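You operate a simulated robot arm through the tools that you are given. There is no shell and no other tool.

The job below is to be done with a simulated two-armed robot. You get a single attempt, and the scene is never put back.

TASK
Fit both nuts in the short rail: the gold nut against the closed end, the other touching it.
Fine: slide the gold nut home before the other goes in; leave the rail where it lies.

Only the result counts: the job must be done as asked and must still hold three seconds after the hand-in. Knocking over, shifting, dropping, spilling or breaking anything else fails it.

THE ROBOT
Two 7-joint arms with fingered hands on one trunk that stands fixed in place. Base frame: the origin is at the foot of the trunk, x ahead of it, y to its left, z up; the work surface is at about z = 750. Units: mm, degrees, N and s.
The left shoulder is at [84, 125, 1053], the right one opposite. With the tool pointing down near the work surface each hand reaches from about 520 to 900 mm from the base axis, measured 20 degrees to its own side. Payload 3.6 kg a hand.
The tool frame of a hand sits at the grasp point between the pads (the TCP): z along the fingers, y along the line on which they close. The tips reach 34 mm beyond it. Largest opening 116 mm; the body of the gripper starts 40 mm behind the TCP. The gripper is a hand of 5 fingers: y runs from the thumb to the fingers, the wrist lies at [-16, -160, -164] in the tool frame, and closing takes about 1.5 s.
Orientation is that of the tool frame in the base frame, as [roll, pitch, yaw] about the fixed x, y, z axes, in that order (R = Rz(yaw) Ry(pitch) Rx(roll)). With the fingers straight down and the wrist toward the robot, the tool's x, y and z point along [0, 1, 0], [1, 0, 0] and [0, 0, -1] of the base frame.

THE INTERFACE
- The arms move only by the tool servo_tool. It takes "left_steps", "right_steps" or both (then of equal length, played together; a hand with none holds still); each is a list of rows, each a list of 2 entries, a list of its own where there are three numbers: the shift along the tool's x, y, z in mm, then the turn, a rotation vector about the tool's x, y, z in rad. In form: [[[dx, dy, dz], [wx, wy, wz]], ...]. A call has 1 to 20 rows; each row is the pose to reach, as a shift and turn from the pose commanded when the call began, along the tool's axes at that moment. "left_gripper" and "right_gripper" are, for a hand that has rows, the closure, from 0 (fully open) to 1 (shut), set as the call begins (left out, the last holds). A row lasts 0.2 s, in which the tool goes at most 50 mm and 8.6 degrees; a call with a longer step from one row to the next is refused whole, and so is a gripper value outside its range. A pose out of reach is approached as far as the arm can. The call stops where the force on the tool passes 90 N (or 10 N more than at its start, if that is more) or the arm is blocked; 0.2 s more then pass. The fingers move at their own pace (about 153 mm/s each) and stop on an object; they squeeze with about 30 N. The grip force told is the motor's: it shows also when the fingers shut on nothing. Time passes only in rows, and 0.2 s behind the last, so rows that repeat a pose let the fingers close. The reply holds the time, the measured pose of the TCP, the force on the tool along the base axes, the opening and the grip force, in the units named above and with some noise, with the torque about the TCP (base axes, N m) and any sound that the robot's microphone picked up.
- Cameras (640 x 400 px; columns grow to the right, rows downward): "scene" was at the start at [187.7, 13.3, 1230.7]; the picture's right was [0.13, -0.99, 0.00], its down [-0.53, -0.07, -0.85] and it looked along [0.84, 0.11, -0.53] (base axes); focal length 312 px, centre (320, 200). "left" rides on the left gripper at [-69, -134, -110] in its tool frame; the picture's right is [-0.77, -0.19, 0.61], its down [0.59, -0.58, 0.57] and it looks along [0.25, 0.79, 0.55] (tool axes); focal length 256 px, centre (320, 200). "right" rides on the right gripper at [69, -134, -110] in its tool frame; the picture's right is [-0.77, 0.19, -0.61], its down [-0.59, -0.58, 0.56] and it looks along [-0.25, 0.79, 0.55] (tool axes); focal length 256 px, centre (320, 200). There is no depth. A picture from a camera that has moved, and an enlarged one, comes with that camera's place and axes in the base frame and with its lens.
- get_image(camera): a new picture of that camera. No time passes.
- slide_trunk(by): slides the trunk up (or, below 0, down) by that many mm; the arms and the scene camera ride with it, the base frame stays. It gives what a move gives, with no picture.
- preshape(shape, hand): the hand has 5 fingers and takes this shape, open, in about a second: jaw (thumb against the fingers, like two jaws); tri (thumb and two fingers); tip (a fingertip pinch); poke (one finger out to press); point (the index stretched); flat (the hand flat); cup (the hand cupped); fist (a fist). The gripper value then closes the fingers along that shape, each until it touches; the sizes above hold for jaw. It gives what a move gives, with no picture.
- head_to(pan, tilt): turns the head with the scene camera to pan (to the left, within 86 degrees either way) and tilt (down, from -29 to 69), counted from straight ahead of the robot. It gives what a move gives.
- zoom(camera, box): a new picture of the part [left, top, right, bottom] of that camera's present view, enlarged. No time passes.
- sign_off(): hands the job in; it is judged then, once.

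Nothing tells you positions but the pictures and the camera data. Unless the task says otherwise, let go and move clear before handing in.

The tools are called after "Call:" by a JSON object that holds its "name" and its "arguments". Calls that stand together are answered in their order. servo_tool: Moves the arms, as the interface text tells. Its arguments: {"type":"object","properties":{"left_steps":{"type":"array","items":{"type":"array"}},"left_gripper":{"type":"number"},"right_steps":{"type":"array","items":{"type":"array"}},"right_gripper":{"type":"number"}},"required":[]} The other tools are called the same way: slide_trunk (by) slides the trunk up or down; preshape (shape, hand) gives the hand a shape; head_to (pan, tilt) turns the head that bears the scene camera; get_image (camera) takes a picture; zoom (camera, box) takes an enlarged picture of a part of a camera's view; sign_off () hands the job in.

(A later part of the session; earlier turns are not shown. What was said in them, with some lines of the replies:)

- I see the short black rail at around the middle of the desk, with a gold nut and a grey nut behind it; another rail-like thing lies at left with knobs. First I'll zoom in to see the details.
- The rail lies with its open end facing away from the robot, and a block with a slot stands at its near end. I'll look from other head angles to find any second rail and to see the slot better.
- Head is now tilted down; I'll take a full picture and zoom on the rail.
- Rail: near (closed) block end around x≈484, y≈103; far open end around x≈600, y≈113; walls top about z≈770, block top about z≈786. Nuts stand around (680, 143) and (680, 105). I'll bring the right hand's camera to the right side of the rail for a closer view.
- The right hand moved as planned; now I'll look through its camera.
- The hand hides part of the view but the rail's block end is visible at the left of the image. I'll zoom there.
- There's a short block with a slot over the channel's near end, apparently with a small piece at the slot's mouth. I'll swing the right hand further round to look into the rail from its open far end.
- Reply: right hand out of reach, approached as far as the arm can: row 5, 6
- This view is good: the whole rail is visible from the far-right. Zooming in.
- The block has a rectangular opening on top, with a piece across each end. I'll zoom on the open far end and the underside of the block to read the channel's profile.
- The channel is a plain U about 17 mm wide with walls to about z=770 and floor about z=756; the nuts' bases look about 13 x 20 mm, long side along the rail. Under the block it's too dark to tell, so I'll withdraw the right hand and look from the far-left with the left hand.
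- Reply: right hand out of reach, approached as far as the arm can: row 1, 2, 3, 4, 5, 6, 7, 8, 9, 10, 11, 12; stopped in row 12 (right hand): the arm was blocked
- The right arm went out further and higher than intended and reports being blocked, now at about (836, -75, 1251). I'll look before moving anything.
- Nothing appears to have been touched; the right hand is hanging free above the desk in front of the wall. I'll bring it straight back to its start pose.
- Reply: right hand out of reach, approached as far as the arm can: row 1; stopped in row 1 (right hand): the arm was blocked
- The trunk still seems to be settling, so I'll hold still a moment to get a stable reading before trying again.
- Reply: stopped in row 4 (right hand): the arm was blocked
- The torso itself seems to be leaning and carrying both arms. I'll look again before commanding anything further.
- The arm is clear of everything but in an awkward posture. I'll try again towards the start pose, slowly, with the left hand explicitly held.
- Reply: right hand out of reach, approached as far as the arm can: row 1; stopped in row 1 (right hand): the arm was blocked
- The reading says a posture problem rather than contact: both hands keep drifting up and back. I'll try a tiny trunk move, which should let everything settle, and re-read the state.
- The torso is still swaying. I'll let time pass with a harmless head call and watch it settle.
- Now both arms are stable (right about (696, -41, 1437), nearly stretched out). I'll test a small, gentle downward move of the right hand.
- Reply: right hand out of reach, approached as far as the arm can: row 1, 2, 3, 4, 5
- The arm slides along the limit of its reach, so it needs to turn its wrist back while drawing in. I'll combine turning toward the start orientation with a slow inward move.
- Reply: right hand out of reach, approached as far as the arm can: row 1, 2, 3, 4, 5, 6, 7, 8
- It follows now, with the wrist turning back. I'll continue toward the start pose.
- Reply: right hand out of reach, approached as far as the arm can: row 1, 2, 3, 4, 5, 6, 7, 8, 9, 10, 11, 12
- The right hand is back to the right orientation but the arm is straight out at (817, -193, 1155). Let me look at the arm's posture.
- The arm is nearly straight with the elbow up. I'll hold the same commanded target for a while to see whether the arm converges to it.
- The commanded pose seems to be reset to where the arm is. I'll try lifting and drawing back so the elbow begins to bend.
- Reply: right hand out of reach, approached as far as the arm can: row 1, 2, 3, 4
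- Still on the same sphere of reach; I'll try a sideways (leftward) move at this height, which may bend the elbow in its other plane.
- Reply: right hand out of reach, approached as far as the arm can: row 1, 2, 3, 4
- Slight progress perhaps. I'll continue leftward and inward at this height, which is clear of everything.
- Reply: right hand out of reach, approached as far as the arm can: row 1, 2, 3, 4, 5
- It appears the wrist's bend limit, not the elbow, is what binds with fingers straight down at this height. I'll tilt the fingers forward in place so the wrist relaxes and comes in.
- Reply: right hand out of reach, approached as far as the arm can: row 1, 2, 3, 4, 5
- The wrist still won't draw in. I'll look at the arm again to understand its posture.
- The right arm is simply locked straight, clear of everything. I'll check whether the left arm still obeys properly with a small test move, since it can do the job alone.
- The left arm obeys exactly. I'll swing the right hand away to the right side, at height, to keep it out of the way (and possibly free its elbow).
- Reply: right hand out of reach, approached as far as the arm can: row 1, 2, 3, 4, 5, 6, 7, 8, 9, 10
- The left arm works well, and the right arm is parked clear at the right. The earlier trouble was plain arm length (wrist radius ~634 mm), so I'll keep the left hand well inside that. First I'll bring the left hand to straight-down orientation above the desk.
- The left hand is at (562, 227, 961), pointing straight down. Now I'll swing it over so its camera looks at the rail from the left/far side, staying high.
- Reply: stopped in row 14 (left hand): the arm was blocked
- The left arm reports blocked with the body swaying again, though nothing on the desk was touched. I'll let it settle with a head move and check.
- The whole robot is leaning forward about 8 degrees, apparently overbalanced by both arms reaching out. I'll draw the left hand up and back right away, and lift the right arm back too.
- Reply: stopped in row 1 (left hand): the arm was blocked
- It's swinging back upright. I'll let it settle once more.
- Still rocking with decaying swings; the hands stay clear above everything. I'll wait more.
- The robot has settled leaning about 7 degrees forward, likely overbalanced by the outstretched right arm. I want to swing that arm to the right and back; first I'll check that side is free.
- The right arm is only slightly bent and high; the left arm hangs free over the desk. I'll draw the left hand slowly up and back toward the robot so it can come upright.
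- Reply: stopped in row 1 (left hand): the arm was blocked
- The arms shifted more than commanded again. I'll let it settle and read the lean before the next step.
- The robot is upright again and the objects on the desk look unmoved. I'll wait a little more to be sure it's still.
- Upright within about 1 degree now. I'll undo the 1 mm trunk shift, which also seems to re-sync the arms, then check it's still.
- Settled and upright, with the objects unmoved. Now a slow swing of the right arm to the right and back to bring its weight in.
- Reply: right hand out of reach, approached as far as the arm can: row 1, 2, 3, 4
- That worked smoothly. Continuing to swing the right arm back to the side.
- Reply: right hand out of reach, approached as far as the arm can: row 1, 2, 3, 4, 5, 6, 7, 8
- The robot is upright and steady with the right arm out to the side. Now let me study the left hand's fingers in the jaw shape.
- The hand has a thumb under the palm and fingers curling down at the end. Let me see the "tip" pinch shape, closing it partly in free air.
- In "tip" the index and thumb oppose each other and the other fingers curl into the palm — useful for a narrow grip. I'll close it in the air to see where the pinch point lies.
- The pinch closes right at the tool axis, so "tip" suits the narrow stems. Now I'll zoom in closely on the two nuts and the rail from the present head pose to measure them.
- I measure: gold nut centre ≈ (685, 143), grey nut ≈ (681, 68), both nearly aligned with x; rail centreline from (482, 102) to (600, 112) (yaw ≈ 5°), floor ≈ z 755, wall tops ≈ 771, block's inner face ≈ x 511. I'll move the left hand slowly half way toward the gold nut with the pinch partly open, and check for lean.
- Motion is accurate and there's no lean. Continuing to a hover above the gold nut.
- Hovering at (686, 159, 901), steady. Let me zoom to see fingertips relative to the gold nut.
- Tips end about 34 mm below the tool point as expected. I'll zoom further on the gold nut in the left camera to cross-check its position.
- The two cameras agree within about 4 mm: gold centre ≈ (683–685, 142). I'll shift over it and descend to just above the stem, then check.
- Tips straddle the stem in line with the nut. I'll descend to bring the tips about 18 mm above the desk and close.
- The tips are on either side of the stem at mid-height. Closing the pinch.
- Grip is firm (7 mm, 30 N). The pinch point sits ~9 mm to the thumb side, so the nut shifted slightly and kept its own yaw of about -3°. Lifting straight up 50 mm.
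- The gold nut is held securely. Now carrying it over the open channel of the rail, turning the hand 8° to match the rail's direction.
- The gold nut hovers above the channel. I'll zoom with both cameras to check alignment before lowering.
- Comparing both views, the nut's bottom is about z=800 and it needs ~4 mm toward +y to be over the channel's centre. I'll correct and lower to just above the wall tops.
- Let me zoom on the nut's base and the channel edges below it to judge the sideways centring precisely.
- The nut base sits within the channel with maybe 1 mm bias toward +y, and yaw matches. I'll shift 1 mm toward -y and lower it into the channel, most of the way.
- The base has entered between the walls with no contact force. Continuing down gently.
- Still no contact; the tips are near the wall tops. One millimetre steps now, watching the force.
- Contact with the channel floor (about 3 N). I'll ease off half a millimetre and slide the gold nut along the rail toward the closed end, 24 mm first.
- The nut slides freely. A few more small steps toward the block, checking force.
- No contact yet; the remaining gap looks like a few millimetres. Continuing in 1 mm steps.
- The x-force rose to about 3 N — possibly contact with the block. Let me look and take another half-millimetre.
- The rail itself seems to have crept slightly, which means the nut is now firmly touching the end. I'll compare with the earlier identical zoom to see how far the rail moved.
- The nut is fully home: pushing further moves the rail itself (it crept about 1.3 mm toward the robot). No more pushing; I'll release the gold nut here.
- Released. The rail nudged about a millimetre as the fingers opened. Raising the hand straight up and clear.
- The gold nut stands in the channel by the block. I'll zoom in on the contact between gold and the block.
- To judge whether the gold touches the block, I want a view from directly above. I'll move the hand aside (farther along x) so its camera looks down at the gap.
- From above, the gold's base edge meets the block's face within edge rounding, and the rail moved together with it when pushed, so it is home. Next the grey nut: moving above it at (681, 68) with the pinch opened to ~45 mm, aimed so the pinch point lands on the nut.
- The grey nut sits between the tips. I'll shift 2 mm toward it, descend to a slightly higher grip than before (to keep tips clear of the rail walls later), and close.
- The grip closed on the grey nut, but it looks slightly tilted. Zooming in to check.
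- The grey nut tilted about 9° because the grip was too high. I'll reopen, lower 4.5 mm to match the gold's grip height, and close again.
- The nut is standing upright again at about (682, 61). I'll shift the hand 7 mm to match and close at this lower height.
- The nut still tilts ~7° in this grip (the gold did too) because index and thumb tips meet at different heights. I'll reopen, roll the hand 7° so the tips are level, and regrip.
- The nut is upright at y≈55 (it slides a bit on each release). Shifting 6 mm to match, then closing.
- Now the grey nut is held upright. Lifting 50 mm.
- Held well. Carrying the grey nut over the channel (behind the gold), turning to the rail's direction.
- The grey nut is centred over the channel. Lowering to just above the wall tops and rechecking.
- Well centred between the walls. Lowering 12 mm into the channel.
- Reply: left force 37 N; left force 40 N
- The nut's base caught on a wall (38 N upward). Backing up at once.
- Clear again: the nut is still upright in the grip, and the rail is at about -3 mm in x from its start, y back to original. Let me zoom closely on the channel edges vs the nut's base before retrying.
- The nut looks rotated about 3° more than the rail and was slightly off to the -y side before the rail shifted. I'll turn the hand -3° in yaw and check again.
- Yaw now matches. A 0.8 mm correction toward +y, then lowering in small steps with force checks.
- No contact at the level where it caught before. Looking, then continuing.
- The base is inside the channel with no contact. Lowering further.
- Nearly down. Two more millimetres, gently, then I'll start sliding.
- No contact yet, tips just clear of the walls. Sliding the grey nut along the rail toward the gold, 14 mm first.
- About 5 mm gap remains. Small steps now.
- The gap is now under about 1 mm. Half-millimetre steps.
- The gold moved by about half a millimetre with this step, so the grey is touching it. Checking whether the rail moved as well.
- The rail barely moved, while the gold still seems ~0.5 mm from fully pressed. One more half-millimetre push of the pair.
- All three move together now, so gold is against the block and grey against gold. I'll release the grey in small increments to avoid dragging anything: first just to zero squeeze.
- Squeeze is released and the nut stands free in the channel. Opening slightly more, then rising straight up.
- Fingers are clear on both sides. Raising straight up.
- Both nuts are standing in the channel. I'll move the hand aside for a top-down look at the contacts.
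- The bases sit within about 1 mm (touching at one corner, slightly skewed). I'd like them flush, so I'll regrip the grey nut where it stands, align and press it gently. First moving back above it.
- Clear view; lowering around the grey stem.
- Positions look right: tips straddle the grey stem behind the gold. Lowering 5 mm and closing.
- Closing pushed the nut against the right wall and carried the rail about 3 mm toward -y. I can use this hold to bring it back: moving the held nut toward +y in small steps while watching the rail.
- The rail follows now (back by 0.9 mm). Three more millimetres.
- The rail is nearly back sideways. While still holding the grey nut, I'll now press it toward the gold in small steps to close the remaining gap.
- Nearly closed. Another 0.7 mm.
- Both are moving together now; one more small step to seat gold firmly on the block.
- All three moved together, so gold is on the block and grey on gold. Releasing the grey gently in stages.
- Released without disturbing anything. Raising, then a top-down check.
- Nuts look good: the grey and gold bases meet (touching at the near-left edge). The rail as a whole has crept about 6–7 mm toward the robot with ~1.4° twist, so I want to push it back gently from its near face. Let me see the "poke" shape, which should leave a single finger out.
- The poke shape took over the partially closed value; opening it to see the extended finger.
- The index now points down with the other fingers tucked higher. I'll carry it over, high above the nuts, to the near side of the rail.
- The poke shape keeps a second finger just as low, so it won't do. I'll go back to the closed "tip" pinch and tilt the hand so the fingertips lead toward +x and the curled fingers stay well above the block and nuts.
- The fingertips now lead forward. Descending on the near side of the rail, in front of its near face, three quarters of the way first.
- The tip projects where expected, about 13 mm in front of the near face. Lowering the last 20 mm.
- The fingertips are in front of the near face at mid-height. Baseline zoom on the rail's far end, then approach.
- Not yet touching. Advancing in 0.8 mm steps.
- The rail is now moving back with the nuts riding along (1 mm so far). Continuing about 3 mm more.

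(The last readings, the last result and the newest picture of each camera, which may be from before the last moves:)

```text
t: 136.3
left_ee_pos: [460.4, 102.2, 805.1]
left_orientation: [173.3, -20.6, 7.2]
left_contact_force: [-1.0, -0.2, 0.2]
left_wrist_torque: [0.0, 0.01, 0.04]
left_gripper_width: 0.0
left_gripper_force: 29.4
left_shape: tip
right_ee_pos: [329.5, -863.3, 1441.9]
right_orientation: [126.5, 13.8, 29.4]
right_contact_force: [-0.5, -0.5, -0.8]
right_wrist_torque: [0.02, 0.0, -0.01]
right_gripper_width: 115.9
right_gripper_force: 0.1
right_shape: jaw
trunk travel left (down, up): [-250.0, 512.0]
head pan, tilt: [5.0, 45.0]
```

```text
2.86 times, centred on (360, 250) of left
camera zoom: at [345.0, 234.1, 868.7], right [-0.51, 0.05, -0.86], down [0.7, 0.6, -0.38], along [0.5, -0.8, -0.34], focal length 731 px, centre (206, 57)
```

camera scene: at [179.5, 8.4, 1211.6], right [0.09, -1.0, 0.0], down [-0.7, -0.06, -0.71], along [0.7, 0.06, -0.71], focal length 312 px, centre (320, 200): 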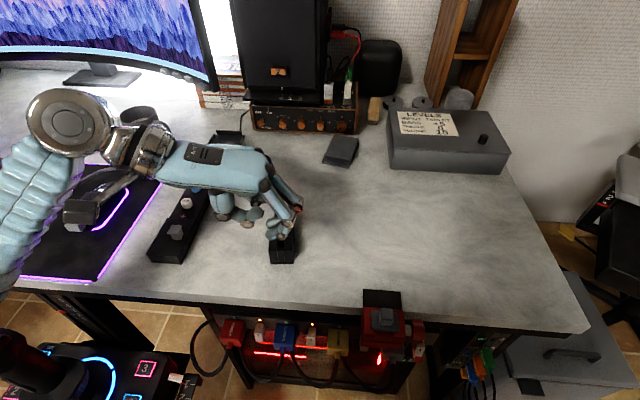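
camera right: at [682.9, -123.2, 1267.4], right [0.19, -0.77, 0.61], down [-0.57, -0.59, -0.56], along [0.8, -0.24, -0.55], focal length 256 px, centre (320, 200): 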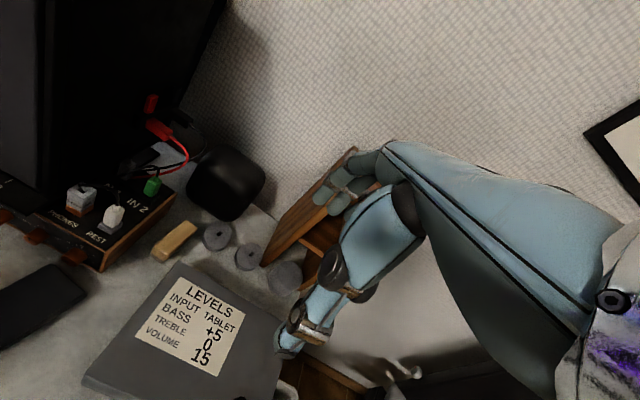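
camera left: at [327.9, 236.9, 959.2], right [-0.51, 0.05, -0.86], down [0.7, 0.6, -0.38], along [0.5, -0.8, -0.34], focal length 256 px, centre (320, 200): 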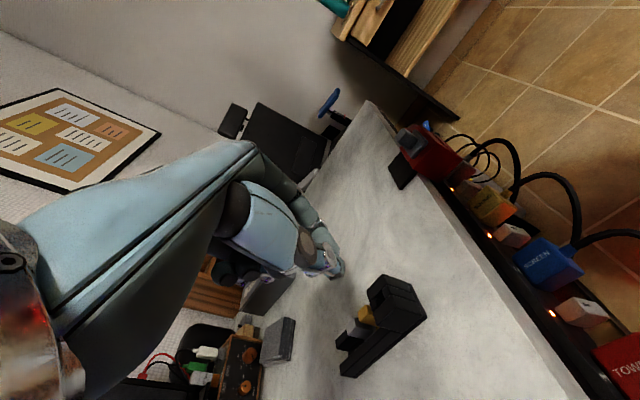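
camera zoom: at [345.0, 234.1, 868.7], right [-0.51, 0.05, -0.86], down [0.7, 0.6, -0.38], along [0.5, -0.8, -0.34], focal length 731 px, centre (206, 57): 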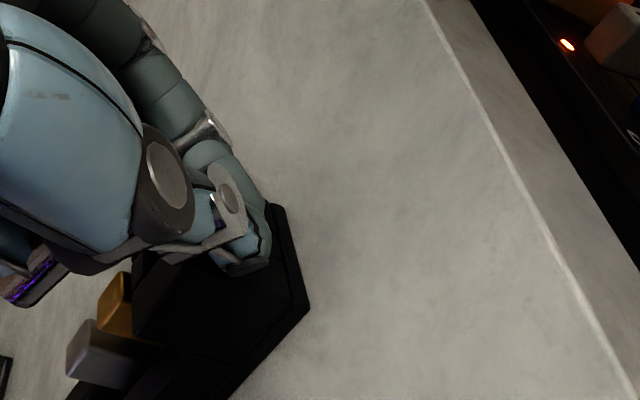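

Nearly restored: about 1.2 mm to go and the twist is gone. A last small push.

Call:
{"name": "servo_tool", "arguments": {"left_steps": [[[0.5, 0, 0.19], [0, 0, 0]], [[1.0, 0, 0.38], [0, 0, 0]], [[1.0, 0, 0.38], [0, 0, 0]]]}}

Call:
{"name": "zoom", "arguments": {"camera": "scene", "box": [260, 200, 308, 230]}}

```text
t: 137.1
left_ee_pos: [463.0, 102.7, 804.8]
left_orientation: [173.2, -20.6, 7.4]
left_contact_force: [-1.1, 0.6, -0.1]
left_wrist_torque: [-0.01, 0.0, 0.04]
left_gripper_width: 0.0
left_gripper_force: 30.3
left_shape: tip
right_ee_pos: [330.6, -862.3, 1441.9]
right_orientation: [126.4, 13.7, 29.4]
right_contact_force: [0.5, 0.6, 0.9]
right_wrist_torque: [-0.02, -0.03, -0.02]
right_gripper_width: 115.7
right_gripper_force: 0.1
right_shape: jaw
trunk travel left (down, up): [-250.0, 512.0]
head pan, tilt: [5.0, 45.0]
```

```text
13.33 times, centred on (284, 215) of scene
camera zoom: at [179.7, 8.1, 1211.6], right [0.09, -1.0, 0.0], down [-0.7, -0.06, -0.71], along [0.7, 0.06, -0.71], focal length 4154 px, centre (800, 0)
```

zoom: 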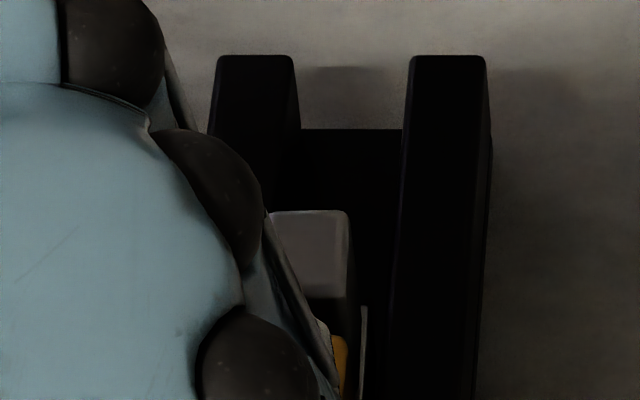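

The rail's far end is back where it was within about half a millimetre. Backing the fingers off along -x, then straight up.

Call:
{"name": "servo_tool", "arguments": {"left_steps": [[[-2, 0, -0.8], [0, 0, 0]], [[-5, 0, -1.9], [0, 0, 0]], [[-11, 0, -4.2], [0, 0, 0]], [[-6, 1.6, -18], [0, 0, 0]], [[-0.5, 3.3, -32], [0, 0, 0]], [[6, 5.5, -50], [0, 0, 0]], [[13, 7.8, -69], [0, 0, 0]], [[20, 10, -88], [0, 0, 0]]]}}

Call:
{"name": "zoom", "arguments": {"camera": "scene", "box": [260, 235, 308, 265]}}

Call:
{"name": "get_image", "arguments": {"camera": "scene"}}

```text
t: 138.9
left_ee_pos: [450.7, 102.1, 891.9]
left_orientation: [173.3, -20.6, 7.2]
left_contact_force: [-1.1, 0.0, -0.4]
left_wrist_torque: [-0.01, -0.04, 0.0]
left_gripper_width: 0.1
left_gripper_force: 29.8
left_shape: tip
right_ee_pos: [328.5, -863.0, 1442.5]
right_orientation: [126.5, 13.8, 29.3]
right_contact_force: [-0.1, 0.1, 1.0]
right_wrist_torque: [-0.02, 0.0, 0.04]
right_gripper_width: 115.4
right_gripper_force: 0.1
right_shape: jaw
trunk travel left (down, up): [-250.0, 512.0]
head pan, tilt: [5.0, 45.0]
```

```text
13.33 times, centred on (284, 250) of scene
camera zoom: at [179.7, 8.0, 1211.6], right [0.09, -1.0, 0.0], down [-0.7, -0.06, -0.71], along [0.7, 0.06, -0.71], focal length 4154 px, centre (800, -467)
```

zoom: 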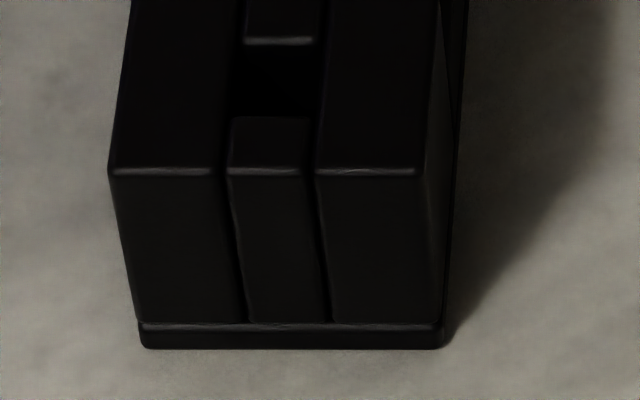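

```text
taken
camera scene: at [179.7, 8.0, 1211.6], right [0.09, -1.0, 0.0], down [-0.7, -0.06, -0.71], along [0.7, 0.06, -0.71], focal length 312 px, centre (320, 200)
```

scene: 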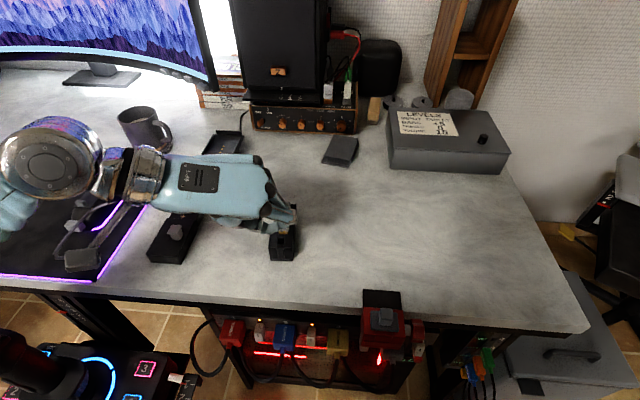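

The rail is back in place in x (y within ~1.5 mm). Now moving the hand aside for a final top-down check of the nuts.

Call:
{"name": "servo_tool", "arguments": {"left_steps": [[[18, 9.2, 8], [0, -0.044, 0]], [[36.5, 18.4, 16], [0, -0.088, 0]], [[55, 27.5, 24], [0, -0.13, 0]], [[73, 36.7, 32], [0, -0.175, 0]], [[91, 46, 40], [0, -0.22, 0]], [[110, 55, 48], [0, -0.26, 0]], [[128, 64, 56], [0, -0.31, 0]], [[146, 73.4, 64], [0, -0.35, 0]]]}}

Call:
{"name": "get_image", "arguments": {"camera": "left"}}

Call:
{"name": "zoom", "arguments": {"camera": "scene", "box": [250, 195, 330, 270]}}

```text
t: 140.7
left_ee_pos: [616.7, 40.4, 894.5]
left_orientation: [173.9, -0.6, 4.9]
left_contact_force: [0.7, -0.1, 0.0]
left_wrist_torque: [-0.02, 0.01, 0.01]
left_gripper_width: 0.0
left_gripper_force: 30.1
left_shape: tip
right_ee_pos: [330.9, -863.7, 1441.5]
right_orientation: [126.6, 13.8, 29.3]
right_contact_force: [0.9, 0.2, 0.1]
right_wrist_torque: [0.04, 0.0, -0.02]
right_gripper_width: 115.8
right_gripper_force: 0.0
right_shape: jaw
trunk travel left (down, up): [-250.0, 512.0]
head pan, tilt: [5.0, 45.0]
```

```text
taken
camera left: at [533.9, 178.4, 989.1], right [-0.77, 0.05, -0.64], down [0.55, 0.56, -0.62], along [0.32, -0.83, -0.46], focal length 256 px, centre (320, 200)
```

left: 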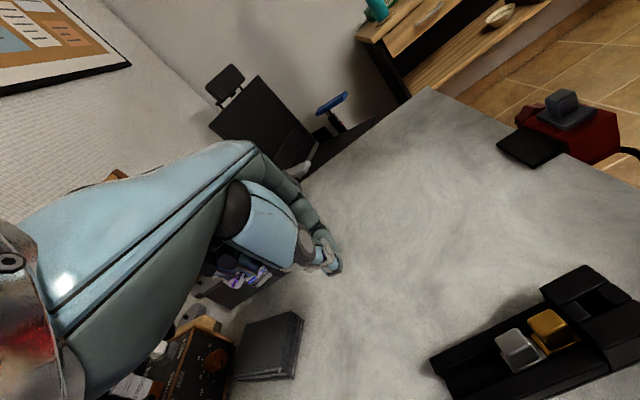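

```text
5.33 times, centred on (290, 232) of scene
camera zoom: at [180.4, 7.0, 1211.5], right [0.09, -1.0, 0.0], down [-0.7, -0.06, -0.71], along [0.7, 0.06, -0.71], focal length 1662 px, centre (480, 27)
```

zoom: 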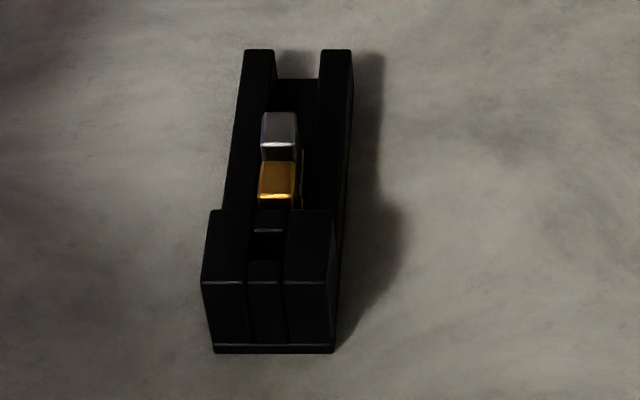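

Call:
{"name": "zoom", "arguments": {"camera": "left", "box": [485, 295, 605, 380]}}

Call:
{"name": "zoom", "arguments": {"camera": "left", "box": [530, 330, 565, 370]}}

Call:
{"name": "zoom", "arguments": {"camera": "left", "box": [555, 305, 605, 355]}}

Call:
{"name": "get_image", "arguments": {"camera": "scene"}}

```text
4.71 times, centred on (545, 338) of left
camera zoom: at [533.9, 178.4, 989.1], right [-0.77, 0.05, -0.64], down [0.55, 0.56, -0.62], along [0.32, -0.83, -0.46], focal length 1205 px, centre (-739, -447)
```

zoom: 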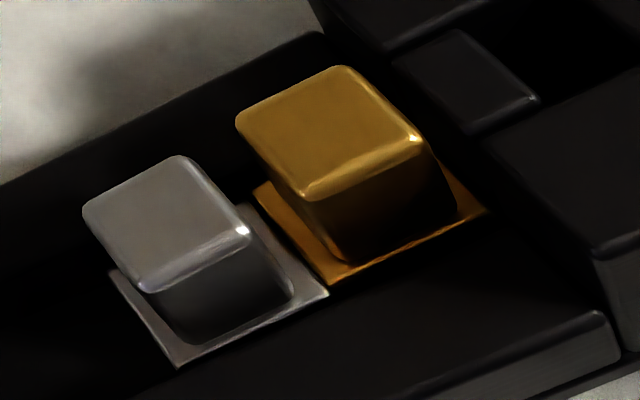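

```text
10.00 times, centred on (548, 350) of left
camera zoom: at [533.9, 178.4, 989.1], right [-0.77, 0.05, -0.64], down [0.55, 0.56, -0.62], along [0.32, -0.83, -0.46], focal length 2560 px, centre (-1955, -1300)
```

zoom: 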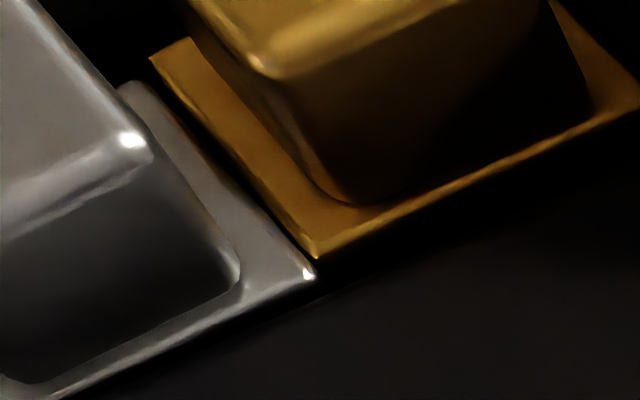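

```text
8.00 times, centred on (580, 330) of left
camera zoom: at [533.9, 178.4, 989.1], right [-0.77, 0.05, -0.64], down [0.55, 0.56, -0.62], along [0.32, -0.83, -0.46], focal length 2048 px, centre (-1760, -840)
```

zoom: 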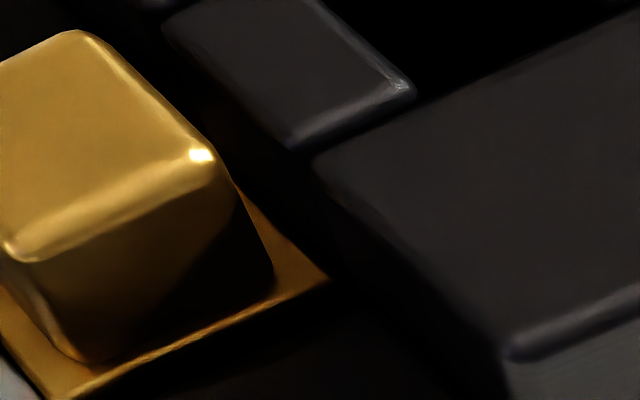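

```text
taken
camera scene: at [180.4, 7.0, 1211.5], right [0.09, -1.0, 0.0], down [-0.7, -0.06, -0.71], along [0.7, 0.06, -0.71], focal length 312 px, centre (320, 200)
```

scene: 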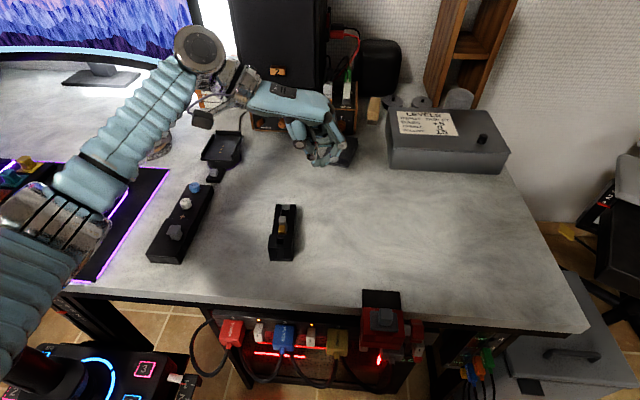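

Top-down view: the gold's base meets the block face evenly, and the grey's base meets the gold's. The rail lies where it was. I'll now withdraw the left hand up and away.

Call:
{"name": "servo_tool", "arguments": {"left_steps": [[[0, 2, -20], [0, 0, 0]], [[0, 4, -40], [0, 0, 0]], [[-8, -28, -49], [0, 0, 0]], [[-16, -60, -58], [0, 0, 0]], [[-25, -92, -66], [0, 0, 0]], [[-33, -124, -75], [0, 0, 0]], [[-41, -156, -83], [0, 0, 0]]]}}

Call:
{"name": "get_image", "arguments": {"camera": "scene"}}

Call:
{"name": "zoom", "arguments": {"camera": "scene", "box": [250, 195, 330, 270]}}

Call:
{"name": "get_image", "arguments": {"camera": "left"}}

```text
t: 142.3
left_ee_pos: [555.8, 200.5, 958.9]
left_orientation: [173.6, -0.7, 5.1]
left_contact_force: [-0.6, -0.8, 0.7]
left_wrist_torque: [0.0, -0.01, -0.01]
left_gripper_width: 0.2
left_gripper_force: 30.8
left_shape: tip
right_ee_pos: [329.9, -861.9, 1443.0]
right_orientation: [126.4, 13.7, 29.4]
right_contact_force: [-0.2, 0.1, 1.2]
right_wrist_torque: [0.01, 0.02, 0.03]
right_gripper_width: 115.9
right_gripper_force: 0.0
right_shape: jaw
trunk travel left (down, up): [-250.0, 512.0]
head pan, tilt: [5.0, 45.0]
```

```text
taken
camera scene: at [179.7, 8.8, 1211.6], right [0.09, -1.0, 0.0], down [-0.7, -0.06, -0.71], along [0.7, 0.06, -0.71], focal length 312 px, centre (320, 200)
```

scene: 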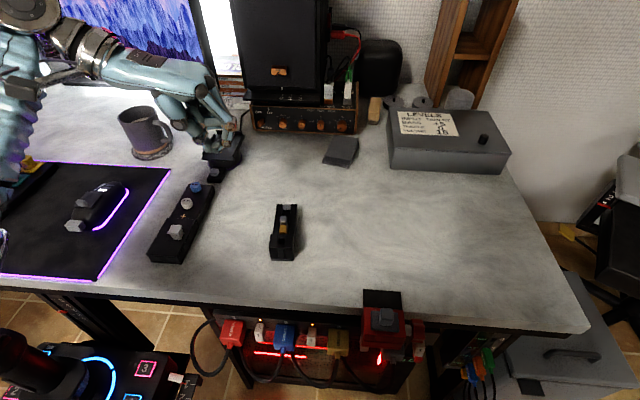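

```text
5.33 times, centred on (290, 232) of scene
camera zoom: at [179.7, 8.8, 1211.6], right [0.09, -1.0, 0.0], down [-0.7, -0.06, -0.71], along [0.7, 0.06, -0.71], focal length 1662 px, centre (480, 27)
```

zoom: 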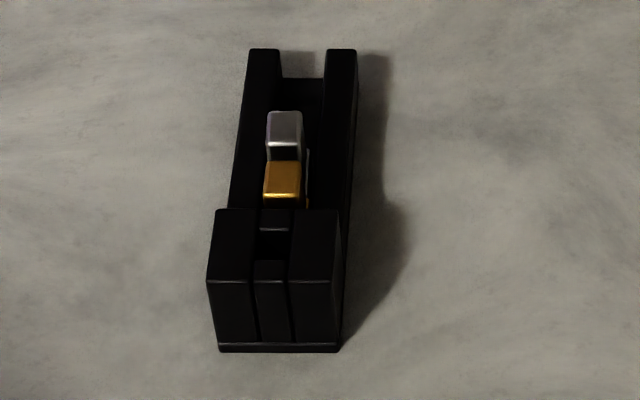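

```text
taken
camera left: at [473.0, 339.3, 1053.3], right [-0.77, 0.05, -0.64], down [0.55, 0.56, -0.62], along [0.33, -0.83, -0.46], focal length 256 px, centre (320, 200)
```

left: 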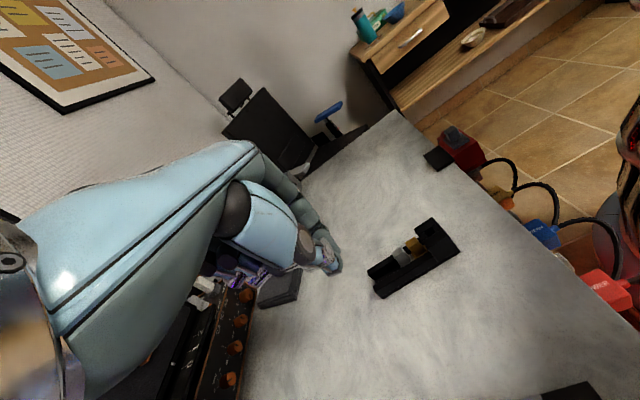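

Both nuts stand in the rail, gold against the closed end with grey touching it. The rail is back where it lay, the other objects are unmoved, and both hands are clear. Handing in.

Call:
{"name": "sign_off", "arguments": {}}

```text
The job is handed in.
```

The job is handed in: both nuts stand in the short rail, the gold against the closed end and the grey touching it. The gold was slid home before the grey went in.

- **Grey nut:** it sits about 5° skewed, so from above it appears to touch the gold at one corner, with roughly 1 mm of gap at the other side. I judged contact by eye and by both nuts moving together when pressed. I could not measure it directly.
- **Rail:** it crept up to about 7 mm toward the robot while I was pressing the nuts, so I pushed it back. By the scene camera it now lies within about 2 mm of where it started, with less than 1° of twist.
- **Other objects:** the robot leaned forward a few times early on, at worst about 8°, when the arms were stretched out. From the pictures, nothing else on the desk was touched or moved.
- **Right arm:** it jammed straight after an out-of-reach move, and I parked it out to the right side. The left hand did all the work and is clear of the rail.
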